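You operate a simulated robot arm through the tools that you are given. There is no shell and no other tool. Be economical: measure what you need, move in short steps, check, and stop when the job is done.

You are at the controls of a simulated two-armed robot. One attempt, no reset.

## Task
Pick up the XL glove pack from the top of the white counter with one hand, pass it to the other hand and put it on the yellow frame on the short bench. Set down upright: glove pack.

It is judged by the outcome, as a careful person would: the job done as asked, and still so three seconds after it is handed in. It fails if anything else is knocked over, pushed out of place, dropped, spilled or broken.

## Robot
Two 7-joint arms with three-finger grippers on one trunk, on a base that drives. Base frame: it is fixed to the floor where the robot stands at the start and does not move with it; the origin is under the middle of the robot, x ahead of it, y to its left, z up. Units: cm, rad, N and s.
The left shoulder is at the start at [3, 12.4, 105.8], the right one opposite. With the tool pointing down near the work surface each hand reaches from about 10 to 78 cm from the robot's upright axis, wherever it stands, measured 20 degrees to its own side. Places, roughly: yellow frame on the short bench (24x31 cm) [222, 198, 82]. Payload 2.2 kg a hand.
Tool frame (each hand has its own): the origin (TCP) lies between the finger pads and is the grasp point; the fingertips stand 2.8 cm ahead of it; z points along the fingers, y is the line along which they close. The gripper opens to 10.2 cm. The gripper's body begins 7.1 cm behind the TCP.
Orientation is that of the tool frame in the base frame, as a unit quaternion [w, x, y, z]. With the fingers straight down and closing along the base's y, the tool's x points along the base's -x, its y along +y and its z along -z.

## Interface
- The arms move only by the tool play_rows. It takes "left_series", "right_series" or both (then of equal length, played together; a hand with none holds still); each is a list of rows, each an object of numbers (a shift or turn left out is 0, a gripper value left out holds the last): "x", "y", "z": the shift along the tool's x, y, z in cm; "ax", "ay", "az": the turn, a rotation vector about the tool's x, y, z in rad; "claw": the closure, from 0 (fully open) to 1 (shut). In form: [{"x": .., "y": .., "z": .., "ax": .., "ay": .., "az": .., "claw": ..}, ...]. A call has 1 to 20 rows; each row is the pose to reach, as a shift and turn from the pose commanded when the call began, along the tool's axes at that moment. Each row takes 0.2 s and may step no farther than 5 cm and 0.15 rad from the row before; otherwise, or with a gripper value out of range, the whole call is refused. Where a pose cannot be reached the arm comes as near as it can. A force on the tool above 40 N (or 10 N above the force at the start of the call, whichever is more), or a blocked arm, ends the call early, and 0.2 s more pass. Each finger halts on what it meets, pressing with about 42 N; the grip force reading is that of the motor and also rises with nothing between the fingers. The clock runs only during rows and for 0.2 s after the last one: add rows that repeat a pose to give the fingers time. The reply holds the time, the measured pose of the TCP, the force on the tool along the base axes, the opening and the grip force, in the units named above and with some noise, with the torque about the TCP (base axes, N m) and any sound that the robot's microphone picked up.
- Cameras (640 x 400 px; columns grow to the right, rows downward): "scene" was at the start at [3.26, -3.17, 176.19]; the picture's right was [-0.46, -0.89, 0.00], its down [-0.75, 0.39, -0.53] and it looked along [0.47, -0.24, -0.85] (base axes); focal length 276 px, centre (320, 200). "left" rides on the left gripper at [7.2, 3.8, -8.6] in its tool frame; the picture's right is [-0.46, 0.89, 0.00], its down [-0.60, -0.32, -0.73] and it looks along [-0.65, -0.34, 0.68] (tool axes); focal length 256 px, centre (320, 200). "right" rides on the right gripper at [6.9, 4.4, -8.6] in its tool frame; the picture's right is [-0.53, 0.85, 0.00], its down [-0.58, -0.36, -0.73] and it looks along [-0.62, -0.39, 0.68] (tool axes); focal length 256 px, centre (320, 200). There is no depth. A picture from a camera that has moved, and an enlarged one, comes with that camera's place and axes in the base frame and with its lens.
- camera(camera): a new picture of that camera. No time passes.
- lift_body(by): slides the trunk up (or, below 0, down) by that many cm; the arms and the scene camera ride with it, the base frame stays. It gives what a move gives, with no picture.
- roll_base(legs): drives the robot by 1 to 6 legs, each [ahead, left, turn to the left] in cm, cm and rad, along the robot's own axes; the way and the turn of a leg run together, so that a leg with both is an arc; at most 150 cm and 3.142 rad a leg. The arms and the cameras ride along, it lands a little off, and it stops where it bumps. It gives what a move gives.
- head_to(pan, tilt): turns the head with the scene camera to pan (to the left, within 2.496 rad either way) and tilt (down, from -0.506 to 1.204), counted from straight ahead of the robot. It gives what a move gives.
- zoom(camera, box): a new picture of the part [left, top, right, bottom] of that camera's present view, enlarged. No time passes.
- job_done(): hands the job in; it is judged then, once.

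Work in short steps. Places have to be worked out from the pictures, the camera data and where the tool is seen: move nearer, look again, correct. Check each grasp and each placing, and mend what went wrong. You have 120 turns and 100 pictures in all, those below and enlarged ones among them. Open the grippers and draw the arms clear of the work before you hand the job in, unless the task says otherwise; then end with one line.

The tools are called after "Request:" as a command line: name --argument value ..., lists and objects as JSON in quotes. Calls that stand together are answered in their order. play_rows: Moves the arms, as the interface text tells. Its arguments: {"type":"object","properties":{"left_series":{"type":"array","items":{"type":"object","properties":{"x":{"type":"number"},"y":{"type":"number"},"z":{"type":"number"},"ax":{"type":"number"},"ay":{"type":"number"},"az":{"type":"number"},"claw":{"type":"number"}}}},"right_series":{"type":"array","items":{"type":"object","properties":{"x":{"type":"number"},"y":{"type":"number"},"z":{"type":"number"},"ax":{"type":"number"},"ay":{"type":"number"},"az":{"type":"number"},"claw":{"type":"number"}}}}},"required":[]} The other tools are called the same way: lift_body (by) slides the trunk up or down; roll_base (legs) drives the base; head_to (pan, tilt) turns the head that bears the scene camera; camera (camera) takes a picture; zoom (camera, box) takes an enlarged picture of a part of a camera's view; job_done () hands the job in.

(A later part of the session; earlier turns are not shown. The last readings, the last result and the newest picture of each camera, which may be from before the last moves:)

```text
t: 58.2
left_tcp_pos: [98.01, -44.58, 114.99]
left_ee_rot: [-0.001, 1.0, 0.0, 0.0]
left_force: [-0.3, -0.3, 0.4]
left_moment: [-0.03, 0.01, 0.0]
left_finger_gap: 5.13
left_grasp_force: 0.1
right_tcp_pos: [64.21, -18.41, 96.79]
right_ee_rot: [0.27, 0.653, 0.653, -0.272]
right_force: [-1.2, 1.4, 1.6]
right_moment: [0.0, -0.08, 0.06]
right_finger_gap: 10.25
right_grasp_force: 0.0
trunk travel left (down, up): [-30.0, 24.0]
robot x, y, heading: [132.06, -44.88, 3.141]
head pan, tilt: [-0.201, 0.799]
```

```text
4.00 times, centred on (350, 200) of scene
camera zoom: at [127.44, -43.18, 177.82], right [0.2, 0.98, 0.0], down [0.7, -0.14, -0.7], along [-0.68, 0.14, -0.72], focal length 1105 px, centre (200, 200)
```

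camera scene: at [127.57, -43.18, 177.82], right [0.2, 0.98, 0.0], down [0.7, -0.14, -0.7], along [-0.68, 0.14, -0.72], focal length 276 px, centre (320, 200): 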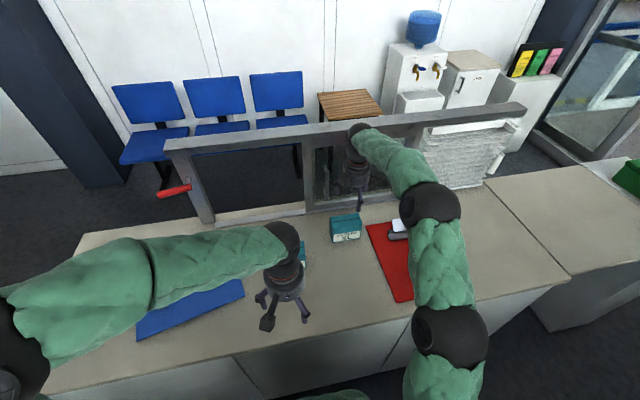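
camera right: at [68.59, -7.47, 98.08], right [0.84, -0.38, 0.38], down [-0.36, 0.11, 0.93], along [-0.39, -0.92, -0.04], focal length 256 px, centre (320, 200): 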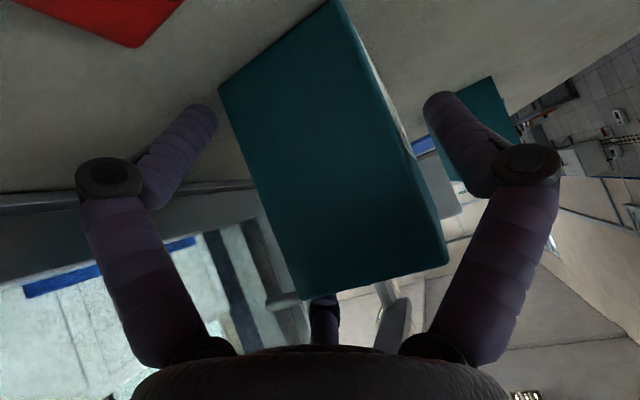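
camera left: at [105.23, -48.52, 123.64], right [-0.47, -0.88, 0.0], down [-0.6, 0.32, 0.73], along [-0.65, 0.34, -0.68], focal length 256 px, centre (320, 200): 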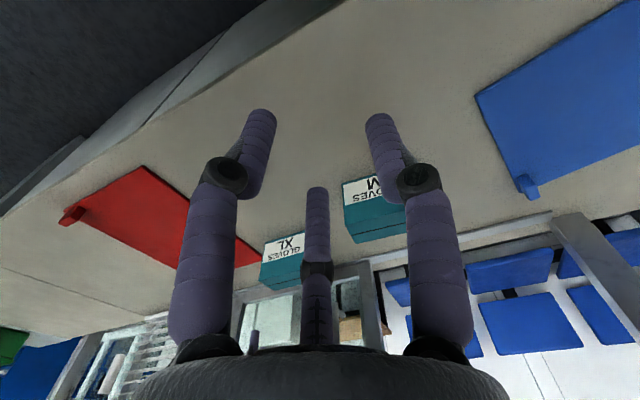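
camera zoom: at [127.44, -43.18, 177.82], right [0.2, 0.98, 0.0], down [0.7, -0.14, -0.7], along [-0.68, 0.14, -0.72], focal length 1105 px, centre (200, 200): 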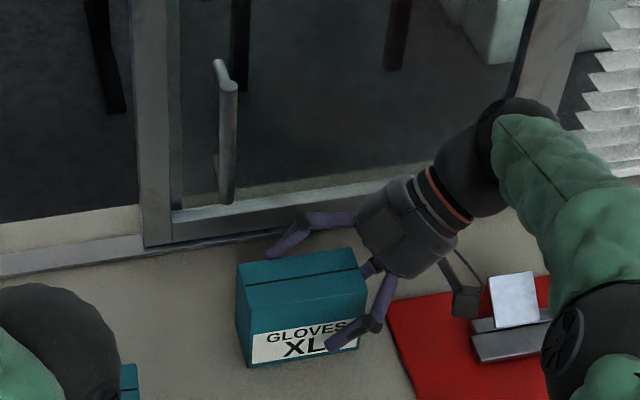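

Fingers straddle the pack's +y half; the front tip is only ~2.4 cm from the end, so I shift 1.5 cm further to -y and then close.

Request:
play_rows --right_series '[{"x": -0.5, "z": 0.5}, {"x": -1.06, "z": 1.06}, {"x": -1.06, "z": 1.06, "claw": 0.1}, {"x": -1.06, "z": 1.06, "claw": 0.2}, {"x": -1.06, "z": 1.06, "claw": 0.3}, {"x": -1.06, "z": 1.06, "claw": 0.6}, {"x": -1.06, "z": 1.06, "claw": 0.6}]'

Request:
zoom --camera "scene" --box '[290, 150, 410, 250]'

Request:
camera --camera "right"

```text
t: 59.8
left_tcp_pos: [98.07, -44.79, 115.0]
left_ee_rot: [0.0, 1.0, -0.001, 0.001]
left_force: [0.2, 0.1, 0.2]
left_moment: [-0.04, 0.02, -0.02]
left_finger_gap: 5.09
left_grasp_force: 0.0
right_tcp_pos: [64.18, -19.99, 96.9]
right_ee_rot: [0.27, 0.654, 0.653, -0.271]
right_force: [-2.1, 0.1, 6.1]
right_moment: [-0.62, 0.24, -0.16]
right_finger_gap: 7.8
right_grasp_force: 41.5
trunk travel left (down, up): [-30.0, 24.0]
robot x, y, heading: [131.99, -45.18, 3.134]
head pan, tilt: [-0.201, 0.799]
```

```text
4.00 times, centred on (350, 200) of scene
camera zoom: at [127.44, -43.25, 177.81], right [0.2, 0.98, 0.0], down [0.7, -0.14, -0.7], along [-0.68, 0.14, -0.72], focal length 1105 px, centre (200, 200)
```

zoom: 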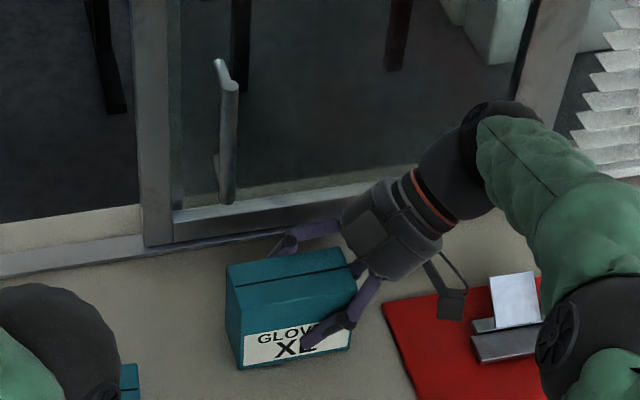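

```text
61 pictures are left
camera right: at [68.59, -8.98, 98.09], right [0.84, -0.38, 0.38], down [-0.36, 0.11, 0.93], along [-0.39, -0.92, -0.04], focal length 256 px, centre (320, 200)
```

right: 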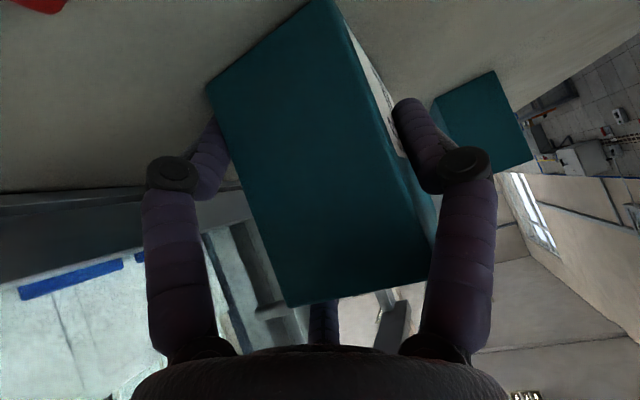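

The pack is gripped. I lift it 3 cm straight up and check.

Request:
play_rows --right_series '[{"x": -0.7, "z": -0.7, "claw": 0.7}, {"x": -1.4, "z": -1.4}, {"x": -2.1, "z": -2.1}, {"x": -2.1, "z": -2.1}]'

Request:
zoom --camera "scene" --box '[290, 150, 410, 250]'

```text
t: 60.8
left_tcp_pos: [97.84, -44.62, 115.01]
left_ee_rot: [0.0, 1.0, 0.0, 0.0]
left_force: [-0.1, 0.3, -0.6]
left_moment: [0.02, 0.01, 0.0]
left_finger_gap: 5.11
left_grasp_force: 0.0
right_tcp_pos: [64.25, -19.93, 99.84]
right_ee_rot: [0.27, 0.654, 0.652, -0.271]
right_force: [-0.9, -0.5, -2.6]
right_moment: [0.06, 0.01, 0.01]
right_finger_gap: 7.77
right_grasp_force: 41.8
trunk travel left (down, up): [-30.0, 24.0]
robot x, y, heading: [132.16, -44.89, 3.142]
head pan, tilt: [-0.201, 0.799]
```

```text
4.00 times, centred on (350, 200) of scene
camera zoom: at [127.37, -43.21, 177.81], right [0.2, 0.98, 0.0], down [0.7, -0.14, -0.7], along [-0.68, 0.14, -0.72], focal length 1105 px, centre (200, 200)
```

zoom: 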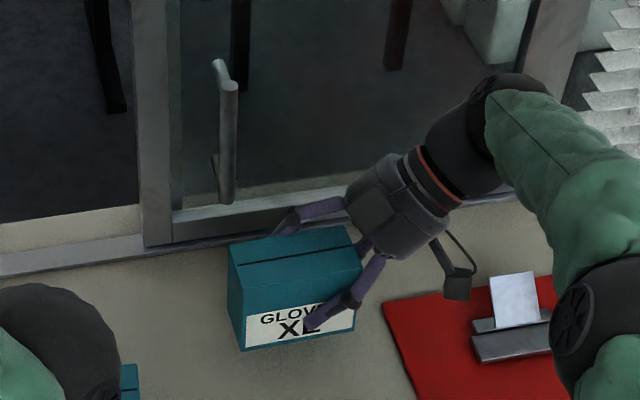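

Firmly held (about 2.5 N). I raise it 13 cm and bring it back toward the robot.

Request:
play_rows --right_series '[{"x": -2.8, "z": -2.8}, {"x": -5.6, "z": -5.6}, {"x": -8.4, "z": -8.4}, {"x": -9.2, "z": -9.2, "y": 3.5}, {"x": -9.2, "z": -9.2, "y": 7.5}, {"x": -9.2, "z": -9.2, "y": 11.5}, {"x": -9.2, "z": -9.2, "y": 15.5}, {"x": -9.2, "z": -9.2, "y": 19.5}, {"x": -9.2, "z": -9.2, "y": 22}, {"x": -9.2, "z": -9.2, "y": 22}]'

Request:
play_rows --left_series '[{"claw": 0.2, "az": 0.14, "x": 0, "y": 2}, {"claw": 0, "az": 0.28, "y": 4}, {"az": 0.42, "y": 6}, {"az": 0.56, "y": 8}, {"az": 0.7, "y": 10}, {"az": 0.84, "y": 11}, {"az": 0.98, "y": 11}, {"az": 1.12, "y": 11}, {"az": 1.26, "y": 11}, {"az": 1.4, "y": 11}, {"az": 1.5, "y": 11}, {"az": 1.57, "y": 11}, {"az": 1.57, "y": 11}]'

Request:
camera --camera "scene"

```text
t: 63.0
left_tcp_pos: [97.89, -44.65, 115.08]
left_ee_rot: [0.0, 1.0, 0.0, 0.001]
left_force: [0.3, 0.2, 0.8]
left_moment: [-0.01, 0.03, 0.0]
left_finger_gap: 5.11
left_grasp_force: 0.0
right_tcp_pos: [86.39, -20.0, 113.02]
right_ee_rot: [0.271, 0.654, 0.653, -0.27]
right_force: [-0.4, 0.0, -1.5]
right_moment: [0.04, -0.01, 0.01]
right_finger_gap: 7.79
right_grasp_force: 41.7
trunk travel left (down, up): [-30.0, 24.0]
robot x, y, heading: [132.15, -44.98, 3.142]
head pan, tilt: [-0.201, 0.799]
```

```text
t: 65.8
left_tcp_pos: [97.91, -55.59, 115.07]
left_ee_rot: [0.0, -0.707, 0.708, 0.0]
left_force: [-0.5, -0.6, -0.6]
left_moment: [0.0, 0.01, -0.01]
left_finger_gap: 10.2
left_grasp_force: 0.1
right_tcp_pos: [86.46, -19.88, 113.07]
right_ee_rot: [0.271, 0.653, 0.653, -0.27]
right_force: [-1.2, -0.5, -1.2]
right_moment: [0.05, 0.0, -0.01]
right_finger_gap: 7.78
right_grasp_force: 42.1
trunk travel left (down, up): [-30.0, 24.0]
robot x, y, heading: [132.07, -44.63, 3.137]
head pan, tilt: [-0.201, 0.799]
```

```text
59 pictures are left
camera scene: at [127.39, -43.22, 177.81], right [0.2, 0.98, 0.0], down [0.7, -0.14, -0.7], along [-0.68, 0.14, -0.72], focal length 276 px, centre (320, 200)
```

scene: 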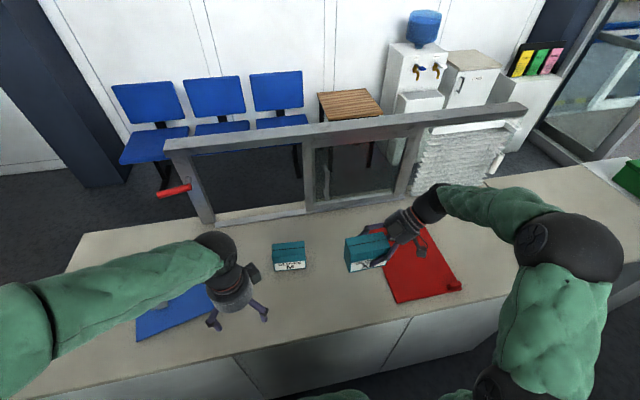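

I lean the left hand 45° the mirrored way, then go to a pre-grasp point off the pack's -y end.

Request:
play_rows --left_series '[{"ay": -0.14}, {"ay": -0.28}, {"ay": -0.42}, {"ay": -0.56}, {"ay": -0.7}, {"ay": -0.785}, {"ay": -0.785}]'

Request:
camera --camera "left"

Request:
camera --camera "scene"

```text
t: 67.4
left_tcp_pos: [98.01, -55.68, 115.07]
left_ee_rot: [0.272, -0.653, 0.653, 0.271]
left_force: [0.8, 0.2, 0.5]
left_moment: [0.0, -0.02, 0.0]
left_finger_gap: 10.19
left_grasp_force: 0.0
right_tcp_pos: [86.51, -19.92, 113.02]
right_ee_rot: [0.27, 0.655, 0.652, -0.271]
right_force: [0.0, -0.9, -1.9]
right_moment: [0.03, 0.03, -0.02]
right_finger_gap: 7.76
right_grasp_force: 42.0
trunk travel left (down, up): [-30.0, 24.0]
robot x, y, heading: [132.51, -45.04, 3.142]
head pan, tilt: [-0.201, 0.799]
```

```text
58 pictures are left
camera left: at [94.2, -66.91, 116.08], right [-0.89, 0.33, 0.33], down [0.32, -0.09, 0.94], along [0.34, 0.94, -0.02], focal length 256 px, centre (320, 200)
```

left: 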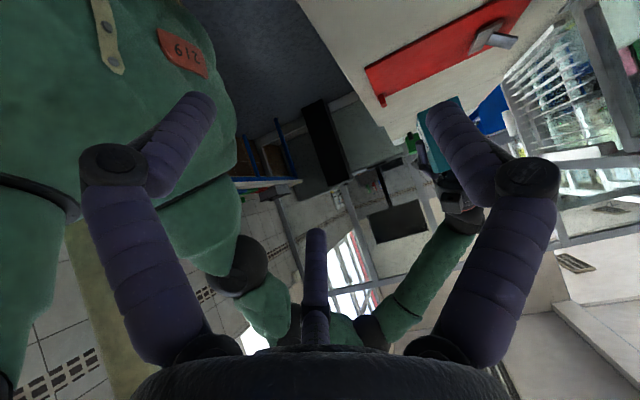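

```text
57 pictures are left
camera scene: at [127.39, -43.21, 177.81], right [0.2, 0.98, 0.0], down [0.7, -0.14, -0.7], along [-0.68, 0.14, -0.72], focal length 276 px, centre (320, 200)
```

scene: 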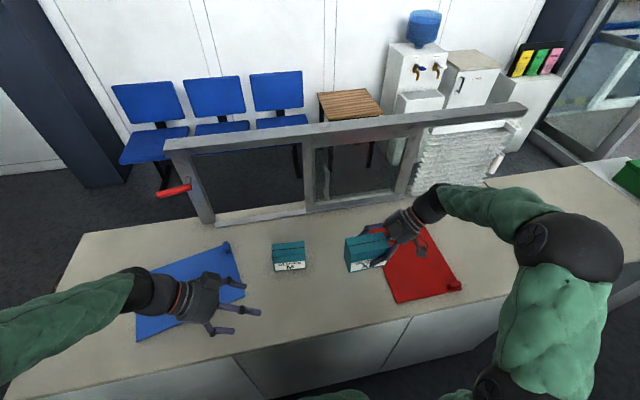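

Left hand is leaned. I move it to the pre-grasp point at about (88.5, -36.7, 121).

Request:
play_rows --left_series '[{"x": -3, "y": 1.6, "z": 1.5}, {"x": -6, "y": 3.2, "z": 3}, {"x": -9, "y": 4.8, "z": 4.6}, {"x": -12, "y": 6.4, "z": 6.1}, {"x": -15, "y": 8, "z": 7.6}, {"x": -17.7, "y": 9.5, "z": 9.2}, {"x": -17.7, "y": 9.5, "z": 9.2}]'

Request:
camera --camera "left"

Request:
zoom --camera "scene" --box '[250, 150, 450, 300]'

```text
t: 69.0
left_tcp_pos: [88.82, -36.94, 120.96]
left_ee_rot: [0.271, -0.653, 0.654, 0.27]
left_force: [-0.2, 0.2, 0.1]
left_moment: [0.0, 0.04, -0.04]
left_finger_gap: 10.18
left_grasp_force: 0.0
right_tcp_pos: [86.54, -20.04, 113.14]
right_ee_rot: [0.27, 0.654, 0.652, -0.271]
right_force: [0.7, 0.6, -1.6]
right_moment: [0.06, 0.0, -0.03]
right_finger_gap: 7.73
right_grasp_force: 42.1
trunk travel left (down, up): [-30.0, 24.0]
robot x, y, heading: [132.04, -44.68, 3.142]
head pan, tilt: [-0.201, 0.799]
```

```text
56 pictures are left
camera left: at [85.04, -48.11, 122.07], right [-0.89, 0.33, 0.33], down [0.32, -0.09, 0.94], along [0.34, 0.94, -0.02], focal length 256 px, centre (320, 200)
```

left: 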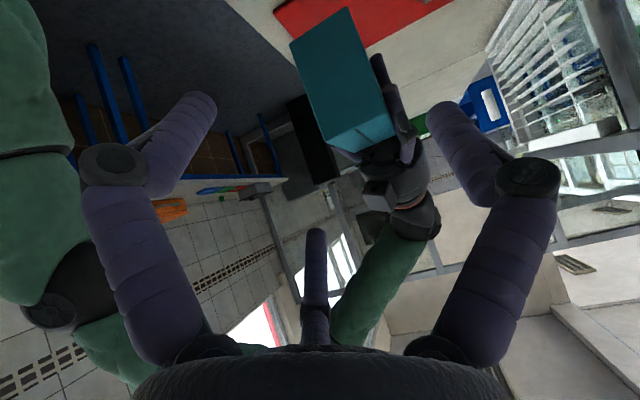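

```text
2.67 times, centred on (350, 225) of scene
camera zoom: at [127.44, -43.31, 177.81], right [0.2, 0.98, 0.0], down [0.7, -0.14, -0.7], along [-0.68, 0.14, -0.72], focal length 737 px, centre (240, 133)
```

zoom: 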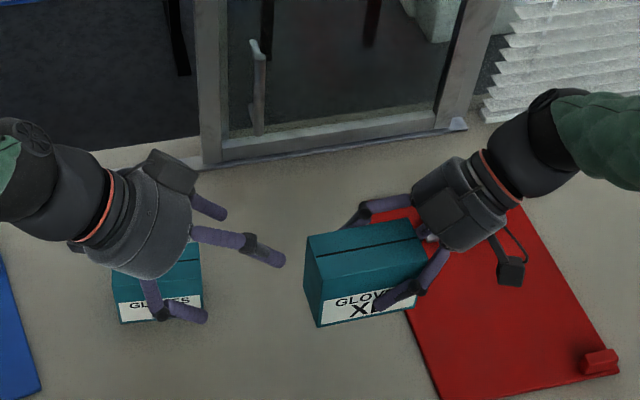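

Looks aligned. I advance 6.5 cm along the fingers and look again.

Request:
play_rows --left_series '[{"z": 2.5}, {"z": 5}, {"z": 6.5}, {"z": 6.5}]'

Request:
camera --camera "left"

Request:
zoom --camera "scene" --box '[270, 160, 430, 280]'

```text
t: 70.0
left_tcp_pos: [88.74, -32.26, 116.35]
left_ee_rot: [-0.27, 0.653, -0.653, -0.271]
left_force: [0.0, 0.2, -0.6]
left_moment: [0.02, -0.01, 0.02]
left_finger_gap: 10.19
left_grasp_force: 0.0
right_tcp_pos: [86.57, -20.09, 112.95]
right_ee_rot: [0.27, 0.654, 0.653, -0.271]
right_force: [0.6, -0.5, -2.2]
right_moment: [0.07, 0.05, 0.0]
right_finger_gap: 7.73
right_grasp_force: 42.4
trunk travel left (down, up): [-30.0, 24.0]
robot x, y, heading: [132.16, -45.07, 3.136]
head pan, tilt: [-0.201, 0.799]
```

```text
54 pictures are left
camera left: at [84.99, -43.54, 117.36], right [-0.89, 0.33, 0.33], down [0.32, -0.09, 0.94], along [0.34, 0.94, -0.02], focal length 256 px, centre (320, 200)
```

left: 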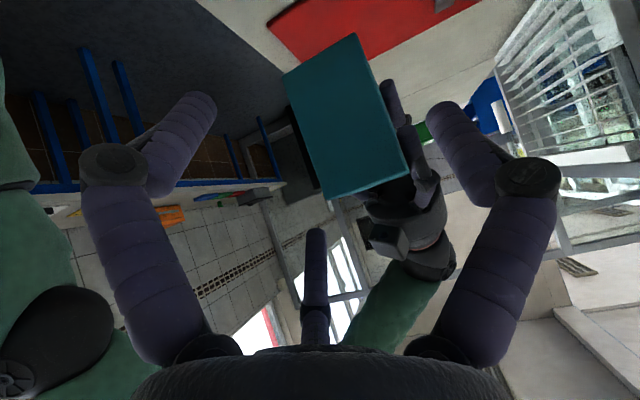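

```text
3.33 times, centred on (350, 220) of scene
camera zoom: at [127.43, -43.24, 177.81], right [0.2, 0.98, 0.0], down [0.7, -0.14, -0.7], along [-0.68, 0.14, -0.72], focal length 921 px, centre (220, 133)
```

zoom: 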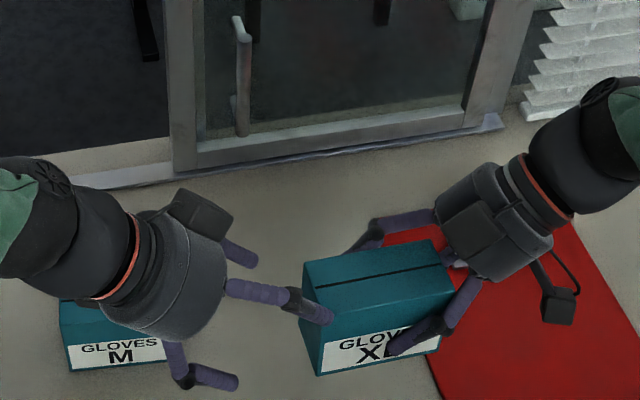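

The geometry fits: the pack's end at y≈-28, its front face x≈90.5, inside my open fingers. I advance another 5 cm with a slight sideways correction.

Request:
play_rows --left_series '[{"x": -1.0, "z": 1}, {"x": -1.0, "z": 2.5}, {"x": -1.0, "z": 4}, {"x": -1.0, "z": 5}, {"x": -1.0, "z": 5}]'

Request:
camera --camera "left"

Request:
zoom --camera "scene" --box '[290, 175, 410, 275]'

```text
t: 71.2
left_tcp_pos: [88.45, -27.92, 113.65]
left_ee_rot: [0.271, -0.653, 0.654, 0.27]
left_force: [-0.2, 0.7, -0.2]
left_moment: [-0.03, 0.03, -0.01]
left_finger_gap: 10.23
left_grasp_force: 0.1
right_tcp_pos: [86.54, -20.02, 113.07]
right_ee_rot: [0.27, 0.654, 0.653, -0.271]
right_force: [0.4, 0.0, -3.7]
right_moment: [0.03, -0.01, 0.01]
right_finger_gap: 7.73
right_grasp_force: 42.6
trunk travel left (down, up): [-30.0, 24.0]
robot x, y, heading: [132.02, -45.03, 3.141]
head pan, tilt: [-0.201, 0.799]
```

```text
52 pictures are left
camera left: at [84.73, -39.15, 114.53], right [-0.89, 0.33, 0.33], down [0.32, -0.09, 0.94], along [0.34, 0.94, -0.03], focal length 256 px, centre (320, 200)
```

left: 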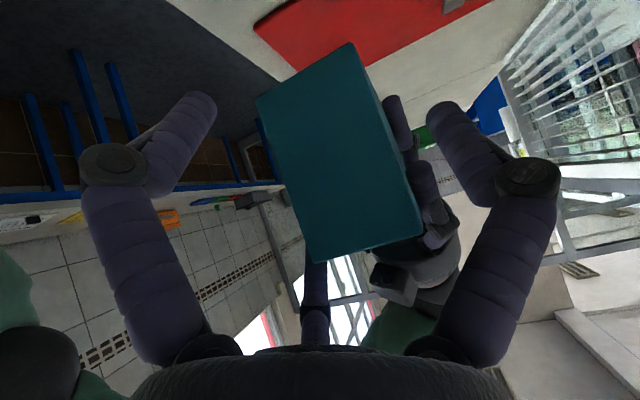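

```text
4.00 times, centred on (350, 225) of scene
camera zoom: at [127.4, -43.23, 177.81], right [0.2, 0.98, 0.0], down [0.7, -0.14, -0.7], along [-0.68, 0.14, -0.72], focal length 1105 px, centre (200, 100)
```

zoom: 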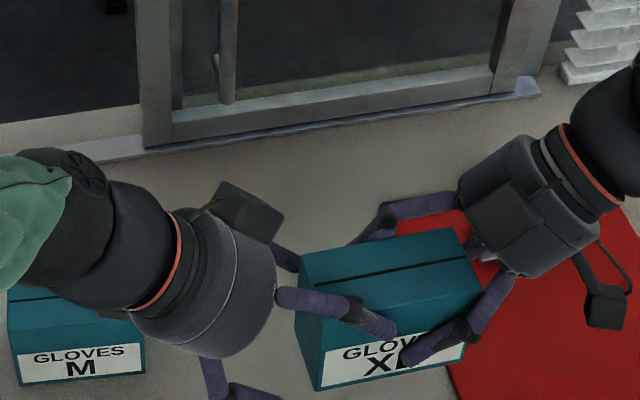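

The lower front finger would barely catch the pack's end. A shallower lean (35° below horizontal) fits better, so I back off 4 cm and tilt the left hand by another 0.175 rad.

Request:
play_rows --left_series '[{"z": -2}, {"z": -4}, {"z": -4, "ay": -0.09}, {"z": -4, "ay": -0.175}, {"z": -4, "ay": -0.175}]'

```text
t: 72.4
left_tcp_pos: [88.61, -30.66, 116.37]
left_ee_rot: [-0.326, 0.628, -0.627, -0.327]
left_force: [0.1, 0.6, 0.1]
left_moment: [-0.01, -0.02, -0.01]
left_finger_gap: 10.21
left_grasp_force: 0.0
right_tcp_pos: [86.56, -19.84, 113.08]
right_ee_rot: [0.271, 0.653, 0.653, -0.271]
right_force: [-0.7, 0.1, -2.5]
right_moment: [0.05, 0.02, 0.01]
right_finger_gap: 7.71
right_grasp_force: 41.9
trunk travel left (down, up): [-30.0, 24.0]
robot x, y, heading: [132.41, -44.95, 3.141]
head pan, tilt: [-0.201, 0.799]
```

Now I advance toward TCP ≈ (88.5, -27.3, 113.0).

Request:
play_rows --left_series '[{"x": 0.85}, {"x": 0.85, "z": 1.5}, {"x": 0.85, "z": 3}, {"x": 0.85, "z": 4.7}, {"x": 0.85, "z": 4.7}]'

Request:
camera --camera "left"

Request:
zoom --camera "scene" --box '[290, 175, 410, 275]'

```text
t: 73.6
left_tcp_pos: [88.54, -27.02, 112.96]
left_ee_rot: [-0.327, 0.627, -0.627, -0.327]
left_force: [0.1, -0.1, 0.4]
left_moment: [-0.02, -0.02, 0.04]
left_finger_gap: 10.2
left_grasp_force: 0.0
right_tcp_pos: [86.37, -20.06, 113.0]
right_ee_rot: [0.27, 0.654, 0.653, -0.271]
right_force: [0.0, -0.6, -2.4]
right_moment: [0.08, 0.05, 0.03]
right_finger_gap: 7.73
right_grasp_force: 42.0
trunk travel left (down, up): [-30.0, 24.0]
robot x, y, heading: [131.94, -44.84, 3.141]
head pan, tilt: [-0.201, 0.799]
```

```text
50 pictures are left
camera left: at [84.72, -38.37, 112.01], right [-0.89, 0.27, 0.38], down [0.32, -0.25, 0.91], along [0.34, 0.93, 0.14], focal length 256 px, centre (320, 200)
```

left: 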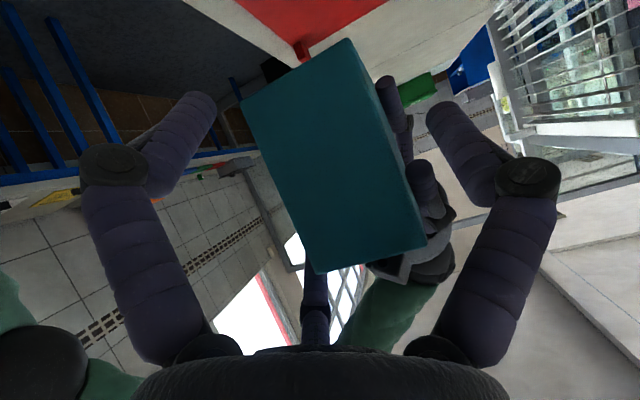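

```text
4.00 times, centred on (350, 225) of scene
camera zoom: at [127.42, -43.27, 177.81], right [0.2, 0.98, 0.0], down [0.7, -0.14, -0.7], along [-0.68, 0.14, -0.72], focal length 1105 px, centre (200, 100)
```

zoom: 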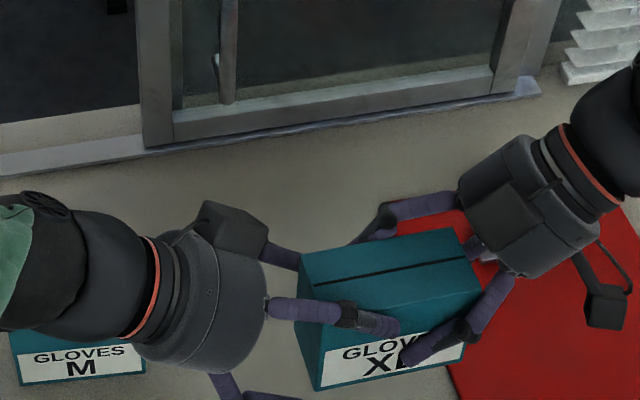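

The left fingers straddle the pack without contact. I nudge in 0.5 cm and close the left gripper, watching the right hand's force.

Request:
play_rows --left_series '[{"z": 0.5}, {"z": 0.5, "claw": 0.08}, {"z": 0.5, "claw": 0.15}, {"z": 0.5, "claw": 0.22}, {"z": 0.5, "claw": 0.3}, {"z": 0.5, "claw": 0.4}, {"z": 0.5, "claw": 0.6}, {"z": 0.5, "claw": 0.7}]'

Request:
camera --camera "left"

Request:
zoom --camera "scene" --box '[290, 175, 410, 275]'

```text
t: 75.4
left_tcp_pos: [88.53, -26.76, 112.46]
left_ee_rot: [-0.328, 0.628, -0.627, -0.324]
left_force: [19.3, -15.6, -6.8]
left_moment: [-0.15, -1.31, 0.34]
left_finger_gap: 7.68
left_grasp_force: 42.1
right_tcp_pos: [86.28, -19.89, 113.18]
right_ee_rot: [0.267, 0.656, 0.652, -0.273]
right_force: [-19.8, 15.8, 5.5]
right_moment: [-0.2, 1.3, -1.38]
right_finger_gap: 7.72
right_grasp_force: 41.9
trunk travel left (down, up): [-30.0, 24.0]
robot x, y, heading: [132.32, -44.89, 3.141]
head pan, tilt: [-0.201, 0.799]
```

```text
48 pictures are left
camera left: at [84.8, -38.02, 111.47], right [-0.89, 0.27, 0.38], down [0.31, -0.25, 0.92], along [0.34, 0.93, 0.14], focal length 256 px, centre (320, 200)
```

left: 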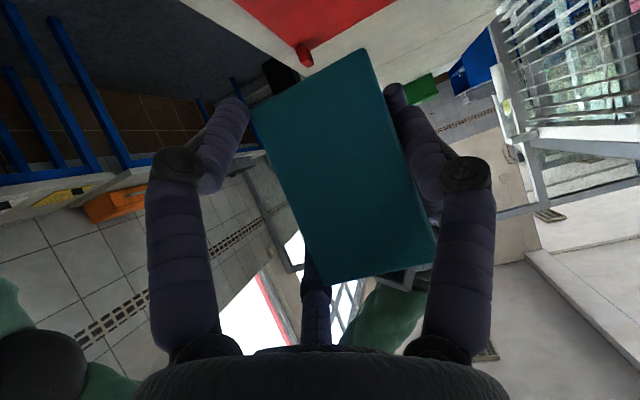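

```text
4.00 times, centred on (350, 225) of scene
camera zoom: at [127.39, -43.22, 177.81], right [0.2, 0.98, 0.0], down [0.7, -0.14, -0.7], along [-0.68, 0.14, -0.72], focal length 1105 px, centre (200, 100)
```

zoom: 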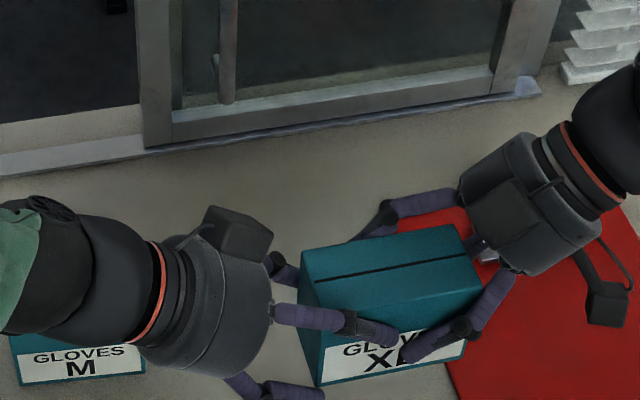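

The left grip holds at 42 N, but the two hands pull against each other by ~20 N. I relax the left hand slightly (+x, -y) before releasing.

Request:
play_rows --left_series '[{"y": -0.2, "z": -0.1}, {"y": -0.4, "z": -0.2}, {"y": -0.4, "z": -0.2}]'

```text
t: 76.2
left_tcp_pos: [88.88, -27.05, 112.47]
left_ee_rot: [-0.326, 0.629, -0.626, -0.324]
left_force: [-4.3, -3.6, -28.8]
left_moment: [-1.19, -2.85, 1.3]
left_finger_gap: 7.72
left_grasp_force: 41.7
right_tcp_pos: [86.63, -20.01, 113.09]
right_ee_rot: [0.271, 0.654, 0.652, -0.272]
right_force: [4.7, 3.3, 30.2]
right_moment: [-0.9, 2.13, -0.88]
right_finger_gap: 7.74
right_grasp_force: 41.7
trunk travel left (down, up): [-30.0, 24.0]
robot x, y, heading: [132.33, -44.8, 3.139]
head pan, tilt: [-0.201, 0.799]
```

x and y are relaxed; now a small downward relief.

Request:
play_rows --left_series '[{"x": 0.12, "z": 0.08}, {"x": 0.2, "z": 0.12}]'

```text
t: 76.8
left_tcp_pos: [88.89, -27.0, 112.49]
left_ee_rot: [-0.327, 0.628, -0.627, -0.325]
left_force: [-9.3, -0.2, -32.5]
left_moment: [-0.85, -2.43, 1.52]
left_finger_gap: 7.69
left_grasp_force: 42.0
right_tcp_pos: [86.41, -19.88, 113.15]
right_ee_rot: [0.271, 0.654, 0.652, -0.271]
right_force: [8.7, 0.3, 31.9]
right_moment: [-1.46, 1.6, -0.8]
right_finger_gap: 7.71
right_grasp_force: 42.9
trunk travel left (down, up): [-30.0, 24.0]
robot x, y, heading: [132.19, -44.77, 3.14]
head pan, tilt: [-0.201, 0.799]
```

The residual force is steady; the left has a full grip. I open the right gripper gradually.

Request:
play_rows --right_series '[{"claw": 0.22}, {"claw": 0.15}, {"claw": 0.08}, {"claw": 0}, {"claw": 0}]'

Request:
zoom --camera "scene" --box '[290, 175, 410, 275]'

```text
t: 78.0
left_tcp_pos: [88.76, -26.96, 112.56]
left_ee_rot: [-0.327, 0.627, -0.627, -0.326]
left_force: [0.0, -0.6, -1.7]
left_moment: [-0.06, -0.04, 0.0]
left_finger_gap: 7.71
left_grasp_force: 42.0
right_tcp_pos: [86.42, -20.08, 112.94]
right_ee_rot: [0.271, 0.654, 0.653, -0.271]
right_force: [0.5, 0.3, -0.2]
right_moment: [-0.02, 0.01, 0.02]
right_finger_gap: 10.2
right_grasp_force: 0.1
trunk travel left (down, up): [-30.0, 24.0]
robot x, y, heading: [132.17, -44.85, 3.142]
head pan, tilt: [-0.201, 0.799]
```

```text
4.00 times, centred on (350, 225) of scene
camera zoom: at [127.39, -43.21, 177.81], right [0.2, 0.98, 0.0], down [0.7, -0.14, -0.7], along [-0.68, 0.14, -0.72], focal length 1105 px, centre (200, 100)
```

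zoom: 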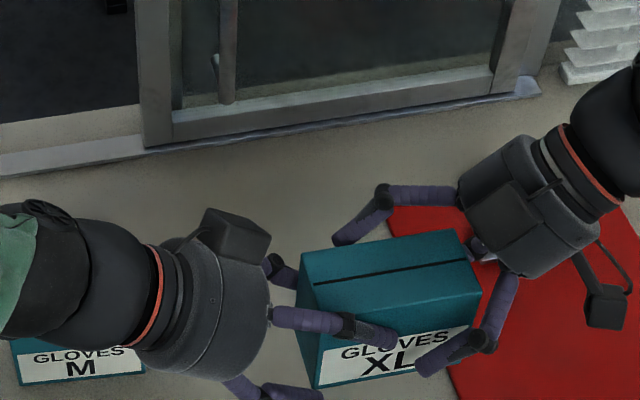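

The left hand alone carries the pack, level. I withdraw the right hand along its fingers and up.

Request:
play_rows --right_series '[{"z": -3}, {"z": -6}, {"z": -10}, {"z": -14}, {"z": -17}, {"z": -17}]'

Request:
play_rows --left_series '[{"x": -2.4, "z": -1.7}, {"x": -4.8, "z": -3.4}, {"x": -7.2, "z": -5.1}, {"x": -8.2, "z": -5.7, "y": -3.5}, {"x": -8.2, "z": -5.7, "y": -7}, {"x": -8.2, "z": -5.7, "y": -7}]'

Request:
camera --camera "scene"

```text
t: 79.4
left_tcp_pos: [88.82, -27.04, 112.53]
left_ee_rot: [-0.326, 0.628, -0.628, -0.325]
left_force: [0.7, -0.2, -2.2]
left_moment: [-0.11, -0.01, 0.0]
left_finger_gap: 7.65
left_grasp_force: 41.7
right_tcp_pos: [86.24, -7.96, 124.88]
right_ee_rot: [0.27, 0.654, 0.652, -0.271]
right_force: [0.3, -0.5, -0.7]
right_moment: [0.0, -0.02, -0.02]
right_finger_gap: 10.21
right_grasp_force: 0.0
trunk travel left (down, up): [-30.0, 24.0]
robot x, y, heading: [131.96, -44.35, 3.14]
head pan, tilt: [-0.201, 0.799]
```

```text
t: 80.8
left_tcp_pos: [95.73, -27.02, 122.82]
left_ee_rot: [-0.326, 0.628, -0.627, -0.327]
left_force: [-0.1, -0.4, -1.9]
left_moment: [-0.12, -0.07, -0.05]
left_finger_gap: 7.62
left_grasp_force: 41.9
right_tcp_pos: [86.19, -7.93, 124.86]
right_ee_rot: [0.271, 0.654, 0.653, -0.271]
right_force: [0.3, 0.6, 0.2]
right_moment: [-0.01, 0.01, 0.02]
right_finger_gap: 10.19
right_grasp_force: 0.1
trunk travel left (down, up): [-30.0, 24.0]
robot x, y, heading: [132.27, -44.87, 3.14]
head pan, tilt: [-0.201, 0.799]
```

```text
45 pictures are left
camera scene: at [127.32, -43.19, 177.8], right [0.2, 0.98, 0.0], down [0.7, -0.14, -0.7], along [-0.68, 0.14, -0.72], focal length 276 px, centre (320, 200)
```

scene: 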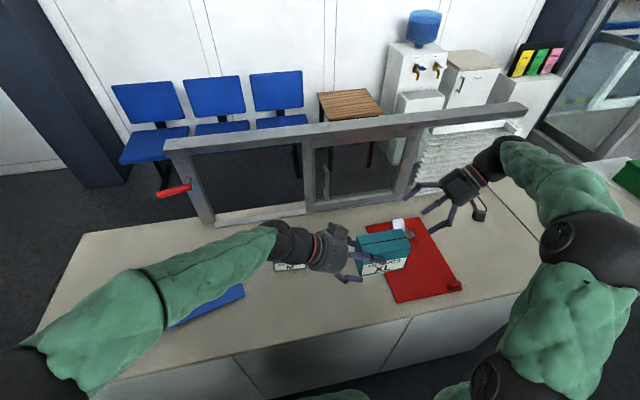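

The pack is safely in the left hand. I back away from the counter, turn to +y, and drive up the aisle a way.

Request:
play_rows --right_series '[{"y": 4}, {"y": 8}, {"y": 12}, {"y": 14}]'

Request:
roll_base --legs '[[-20, 0, 0], [0, 0, -1.57]]'

Request:
head_to --pan -0.2 --tilt 0.45

Request:
camera --camera "scene"

```text
t: 81.8
left_tcp_pos: [95.85, -26.94, 122.89]
left_ee_rot: [-0.326, 0.628, -0.627, -0.326]
left_force: [0.0, 0.5, -2.3]
left_moment: [-0.08, -0.01, -0.01]
left_finger_gap: 7.67
left_grasp_force: 41.8
right_tcp_pos: [100.24, -8.13, 124.8]
right_ee_rot: [0.27, 0.654, 0.653, -0.271]
right_force: [0.0, -0.3, 1.2]
right_moment: [0.0, 0.0, 0.01]
right_finger_gap: 10.22
right_grasp_force: 0.0
trunk travel left (down, up): [-30.0, 24.0]
robot x, y, heading: [132.08, -45.06, 3.144]
head pan, tilt: [-0.201, 0.799]
```

```text
t: 87.3
left_tcp_pos: [171.72, -9.37, 122.91]
left_ee_rot: [0.461, 0.02, 0.887, -0.01]
left_force: [-0.6, -0.2, -1.1]
left_moment: [-0.01, 0.08, -0.02]
left_finger_gap: 7.66
left_grasp_force: 41.8
right_tcp_pos: [190.39, -14.79, 124.94]
right_ee_rot: [-0.009, 0.923, -0.021, -0.383]
right_force: [-1.4, 0.3, -0.1]
right_moment: [0.03, -0.04, 0.01]
right_finger_gap: 10.18
right_grasp_force: 0.0
trunk travel left (down, up): [-30.0, 24.0]
robot x, y, heading: [152.4, -45.3, 1.524]
head pan, tilt: [-0.201, 0.799]
```

```text
t: 88.1
left_tcp_pos: [171.44, -9.4, 123.02]
left_ee_rot: [0.462, 0.02, 0.887, -0.01]
left_force: [0.4, -0.3, -3.2]
left_moment: [-0.02, 0.1, 0.0]
left_finger_gap: 7.67
left_grasp_force: 42.1
right_tcp_pos: [190.38, -14.82, 124.87]
right_ee_rot: [-0.01, 0.924, -0.022, -0.383]
right_force: [1.2, -0.6, -0.5]
right_moment: [-0.01, 0.0, -0.03]
right_finger_gap: 10.2
right_grasp_force: 0.1
trunk travel left (down, up): [-30.0, 24.0]
robot x, y, heading: [151.93, -45.26, 1.526]
head pan, tilt: [-0.201, 0.45]
```

```text
44 pictures are left
camera scene: at [154.35, -38.99, 180.84], right [0.97, -0.24, 0.0], down [-0.11, -0.42, -0.9], along [0.22, 0.87, -0.44], focal length 276 px, centre (320, 200)
```

scene: 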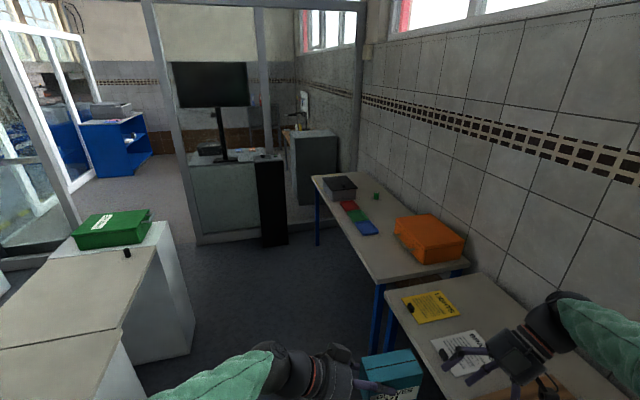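

I zoom on the bench end where the yellow frame should be.

Request:
zoom --camera "scene" --box '[300, 155, 420, 245]'

```text
4.44 times, centred on (360, 200) of scene
camera zoom: at [154.35, -38.99, 180.84], right [0.97, -0.24, 0.0], down [-0.11, -0.42, -0.9], along [0.22, 0.87, -0.44], focal length 1228 px, centre (142, 200)
```

zoom: 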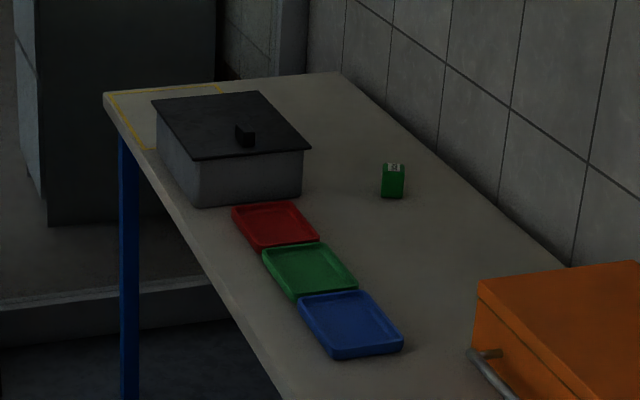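

The yellow outline is taped on the bench's far end (about x 208–236, y 183–210), beyond a grey box. I drive up the aisle toward it.

Request:
roll_base --legs '[[150, 0, 0]]'

Request:
head_to --pan -0.5 --tilt 0.7

Request:
camera --camera "scene"

```text
t: 95.4
left_tcp_pos: [179.03, 137.7, 123.02]
left_ee_rot: [0.462, 0.022, 0.887, -0.012]
left_force: [-0.6, 0.4, -2.2]
left_moment: [-0.01, 0.11, -0.01]
left_finger_gap: 7.64
left_grasp_force: 42.4
right_tcp_pos: [197.63, 132.28, 124.95]
right_ee_rot: [-0.011, 0.924, -0.025, -0.382]
right_force: [0.0, -0.1, -0.3]
right_moment: [0.01, 0.0, 0.04]
right_finger_gap: 10.19
right_grasp_force: 0.0
trunk travel left (down, up): [-30.0, 24.0]
robot x, y, heading: [159.12, 102.17, 1.52]
head pan, tilt: [-0.201, 0.45]
```

```text
t: 96.2
left_tcp_pos: [178.95, 137.59, 122.9]
left_ee_rot: [0.461, 0.022, 0.887, -0.011]
left_force: [0.0, -0.3, -1.5]
left_moment: [0.0, 0.12, -0.01]
left_finger_gap: 7.67
left_grasp_force: 41.5
right_tcp_pos: [197.46, 132.24, 124.89]
right_ee_rot: [-0.01, 0.924, -0.024, -0.383]
right_force: [0.5, -0.3, -0.1]
right_moment: [0.03, 0.0, 0.01]
right_finger_gap: 10.2
right_grasp_force: 0.1
trunk travel left (down, up): [-30.0, 24.0]
robot x, y, heading: [159.62, 102.38, 1.52]
head pan, tilt: [-0.499, 0.7]
```

```text
42 pictures are left
camera scene: at [163.71, 106.55, 178.64], right [0.85, -0.52, 0.0], down [-0.34, -0.55, -0.77], along [0.4, 0.65, -0.64], focal length 276 px, centre (320, 200)
```

scene: 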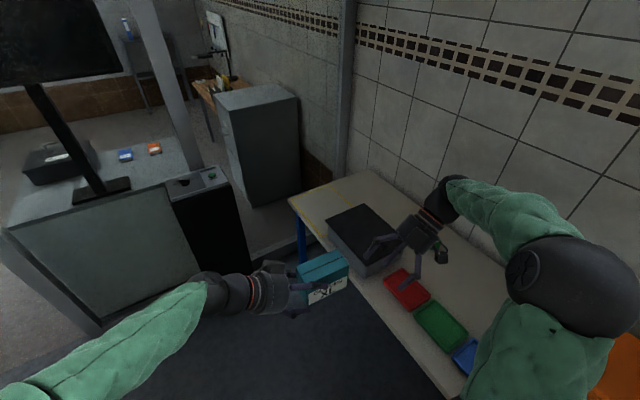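

I zoom on the bench end.

Request:
zoom --camera "scene" --box '[270, 150, 430, 280]'

```text
3.08 times, centred on (350, 215) of scene
camera zoom: at [163.71, 106.55, 178.64], right [0.85, -0.52, 0.0], down [-0.34, -0.55, -0.77], along [0.4, 0.65, -0.64], focal length 850 px, centre (228, 154)
```

zoom: 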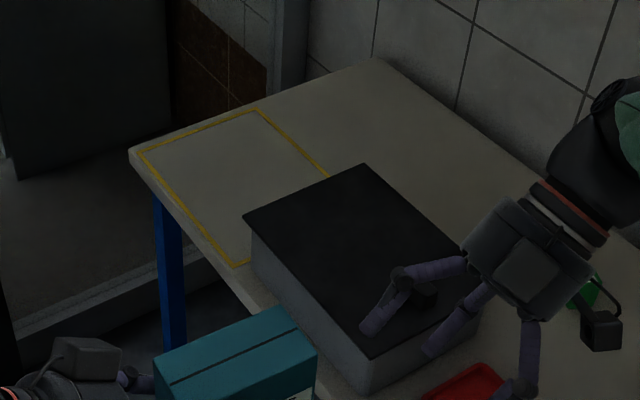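

The frame spans x 211–236, y 181.5–213 on bench z≈82. I drive to about (172, 165) and turn to heading 45°, so the left hand comes in from the open side.

Request:
roll_base --legs '[[63, -9.5, 0], [0, 0, -0.735]]'

Request:
head_to --pan -0.1 --tilt 0.9

Request:
camera --camera "scene"

```text
t: 101.8
left_tcp_pos: [210.09, 179.28, 122.84]
left_ee_rot: [0.428, 0.334, 0.822, -0.174]
left_force: [0.5, -0.1, -1.3]
left_moment: [0.06, 0.08, 0.01]
left_finger_gap: 7.66
left_grasp_force: 42.2
right_tcp_pos: [220.55, 162.67, 124.92]
right_ee_rot: [-0.144, 0.855, -0.348, -0.355]
right_force: [0.0, 0.4, -0.5]
right_moment: [-0.01, 0.02, -0.03]
right_finger_gap: 10.23
right_grasp_force: 0.0
trunk travel left (down, up): [-30.0, 24.0]
robot x, y, heading: [172.18, 165.52, 0.796]
head pan, tilt: [-0.499, 0.7]
```

```text
t: 102.6
left_tcp_pos: [210.28, 179.23, 122.96]
left_ee_rot: [0.428, 0.334, 0.822, -0.174]
left_force: [1.0, -0.1, -1.4]
left_moment: [0.05, 0.09, 0.0]
left_finger_gap: 7.65
left_grasp_force: 42.0
right_tcp_pos: [220.63, 162.75, 125.01]
right_ee_rot: [-0.144, 0.855, -0.349, -0.355]
right_force: [-0.4, -0.8, -0.2]
right_moment: [0.03, -0.01, -0.02]
right_finger_gap: 10.19
right_grasp_force: 0.0
trunk travel left (down, up): [-30.0, 24.0]
robot x, y, heading: [172.22, 165.4, 0.8]
head pan, tilt: [-0.099, 0.901]
```

```text
40 pictures are left
camera scene: at [175.87, 168.44, 177.02], right [0.64, -0.77, 0.0], down [-0.6, -0.5, -0.62], along [0.48, 0.4, -0.78], focal length 276 px, centre (320, 200)
```

scene: 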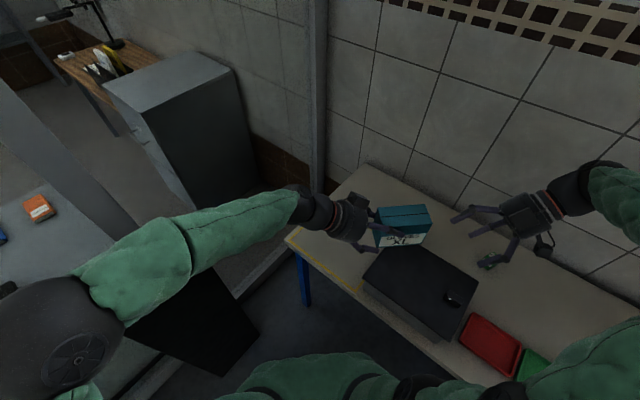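

Positioned well. At this height I move the pack over the frame: 22 cm ahead and 9 cm to the left.

Request:
play_rows --left_series '[{"x": 0.85, "y": 3.7, "z": -1.2}, {"x": 1.7, "y": 7.4, "z": -2.4}, {"x": 2.5, "y": 11, "z": -3.6}, {"x": 3.4, "y": 14.7, "z": -4.9}, {"x": 4.2, "y": 18.4, "z": -6.1}, {"x": 5.07, "y": 22, "z": -7.3}, {"x": 5.07, "y": 22, "z": -7.3}]'

Request:
camera --camera "scene"

Request:
camera --camera "left"

```text
t: 104.2
left_tcp_pos: [219.03, 200.97, 122.84]
left_ee_rot: [0.427, 0.335, 0.822, -0.174]
left_force: [-0.8, 0.0, -1.8]
left_moment: [0.06, 0.08, 0.03]
left_finger_gap: 7.65
left_grasp_force: 41.7
right_tcp_pos: [220.51, 162.66, 125.03]
right_ee_rot: [-0.146, 0.855, -0.35, -0.354]
right_force: [0.0, 0.1, -1.3]
right_moment: [0.02, -0.01, -0.04]
right_finger_gap: 10.19
right_grasp_force: 0.0
trunk travel left (down, up): [-30.0, 24.0]
robot x, y, heading: [172.25, 165.59, 0.795]
head pan, tilt: [-0.099, 0.901]
```

```text
39 pictures are left
camera scene: at [175.79, 168.34, 177.02], right [0.64, -0.77, 0.0], down [-0.6, -0.5, -0.62], along [0.48, 0.4, -0.78], focal length 276 px, centre (320, 200)
```

scene: 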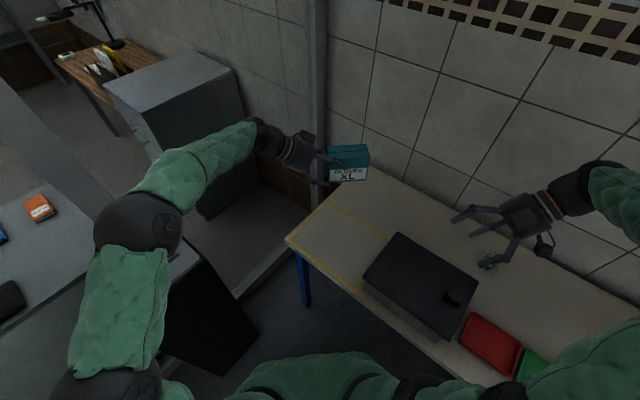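

```text
38 pictures are left
camera left: at [213.63, 211.52, 121.85], right [0.81, 0.45, 0.38], down [-0.4, -0.05, 0.91], along [0.43, -0.89, 0.14], focal length 256 px, centre (320, 200)
```

left: 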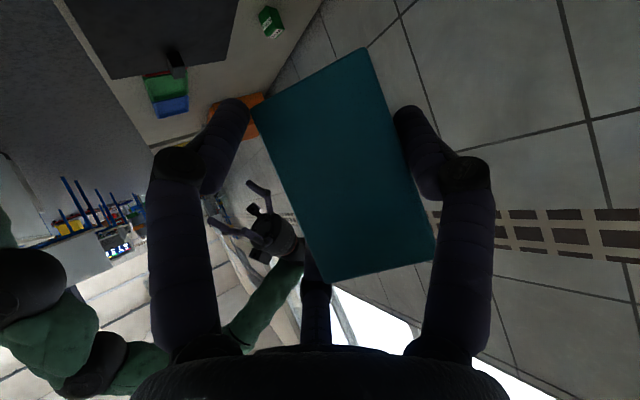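

The left elbow juts out over the dark cabinet, so lowering like this is risky. I yaw the hand 1.07 rad to the left so that the forearm comes from the robot's side.

Request:
play_rows --left_series '[{"ax": -0.11, "az": -0.076}, {"ax": -0.22, "az": -0.153}, {"ax": -0.33, "az": -0.229}, {"ax": -0.44, "az": -0.306}, {"ax": -0.55, "az": -0.382}, {"ax": -0.66, "az": -0.459}, {"ax": -0.77, "az": -0.535}, {"ax": -0.877, "az": -0.61}, {"ax": -0.877, "az": -0.61}]'

Request:
camera --camera "scene"

```text
t: 106.2
left_tcp_pos: [218.88, 201.18, 122.87]
left_ee_rot: [0.457, -0.13, 0.877, 0.069]
left_force: [-0.2, 1.0, 0.2]
left_moment: [-0.1, 0.17, -0.04]
left_finger_gap: 7.66
left_grasp_force: 42.2
left hand out of reach, approached as far as the arm can: row 7
right_tcp_pos: [220.31, 162.87, 125.04]
right_ee_rot: [-0.145, 0.855, -0.35, -0.353]
right_force: [-0.4, 0.6, 0.5]
right_moment: [-0.03, -0.03, -0.03]
right_finger_gap: 10.18
right_grasp_force: 0.1
trunk travel left (down, up): [-30.0, 24.0]
robot x, y, heading: [171.91, 165.72, 0.793]
head pan, tilt: [-0.099, 0.901]
```

```text
37 pictures are left
camera scene: at [175.55, 168.58, 177.02], right [0.64, -0.77, 0.0], down [-0.6, -0.5, -0.62], along [0.48, 0.4, -0.78], focal length 276 px, centre (320, 200)
```

scene: 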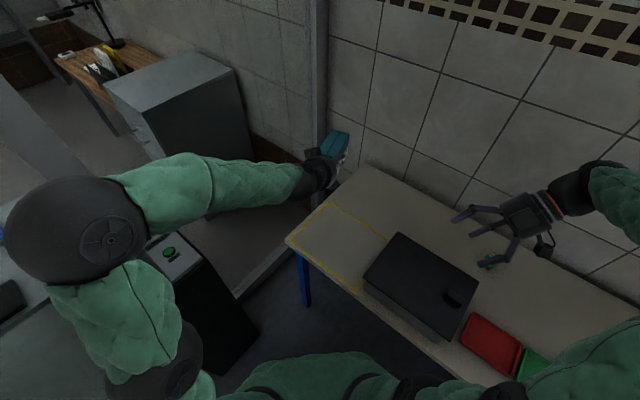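

The hand now points ahead at the same pitch with the elbow high. I lower 10 cm with a 3 cm shift toward -y and watch the elbow.

Request:
play_rows --left_series '[{"x": 2.2, "y": -0.7, "z": 1.25}, {"x": 4.4, "y": -1.4, "z": 2.5}, {"x": 6.5, "y": -2.1, "z": 3.7}, {"x": 8.7, "y": -2.87, "z": 5}, {"x": 8.7, "y": -2.87, "z": 5}]'

Request:
camera --camera "scene"

```text
t: 107.4
left_tcp_pos: [219.13, 198.41, 113.06]
left_ee_rot: [0.458, -0.13, 0.877, 0.069]
left_force: [-0.2, 0.2, -2.1]
left_moment: [-0.04, 0.07, 0.0]
left_finger_gap: 7.66
left_grasp_force: 42.3
right_tcp_pos: [220.51, 162.8, 124.89]
right_ee_rot: [-0.144, 0.856, -0.348, -0.355]
right_force: [-0.7, 0.0, -0.2]
right_moment: [0.03, -0.01, 0.0]
right_finger_gap: 10.19
right_grasp_force: 0.0
trunk travel left (down, up): [-30.0, 24.0]
robot x, y, heading: [171.91, 165.66, 0.799]
head pan, tilt: [-0.099, 0.901]
```

```text
36 pictures are left
camera scene: at [175.82, 168.43, 177.02], right [0.64, -0.77, 0.0], down [-0.6, -0.5, -0.62], along [0.48, 0.4, -0.78], focal length 276 px, centre (320, 200)
```

scene: 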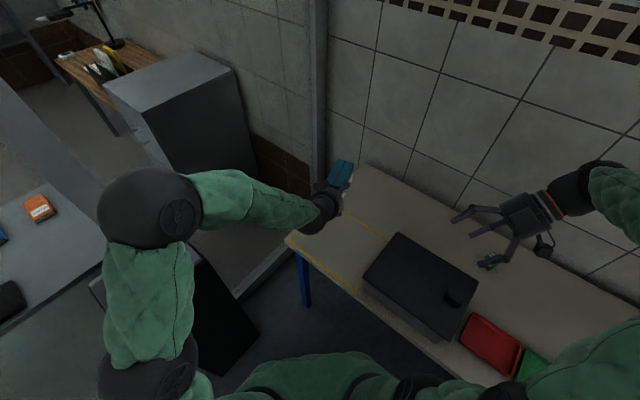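

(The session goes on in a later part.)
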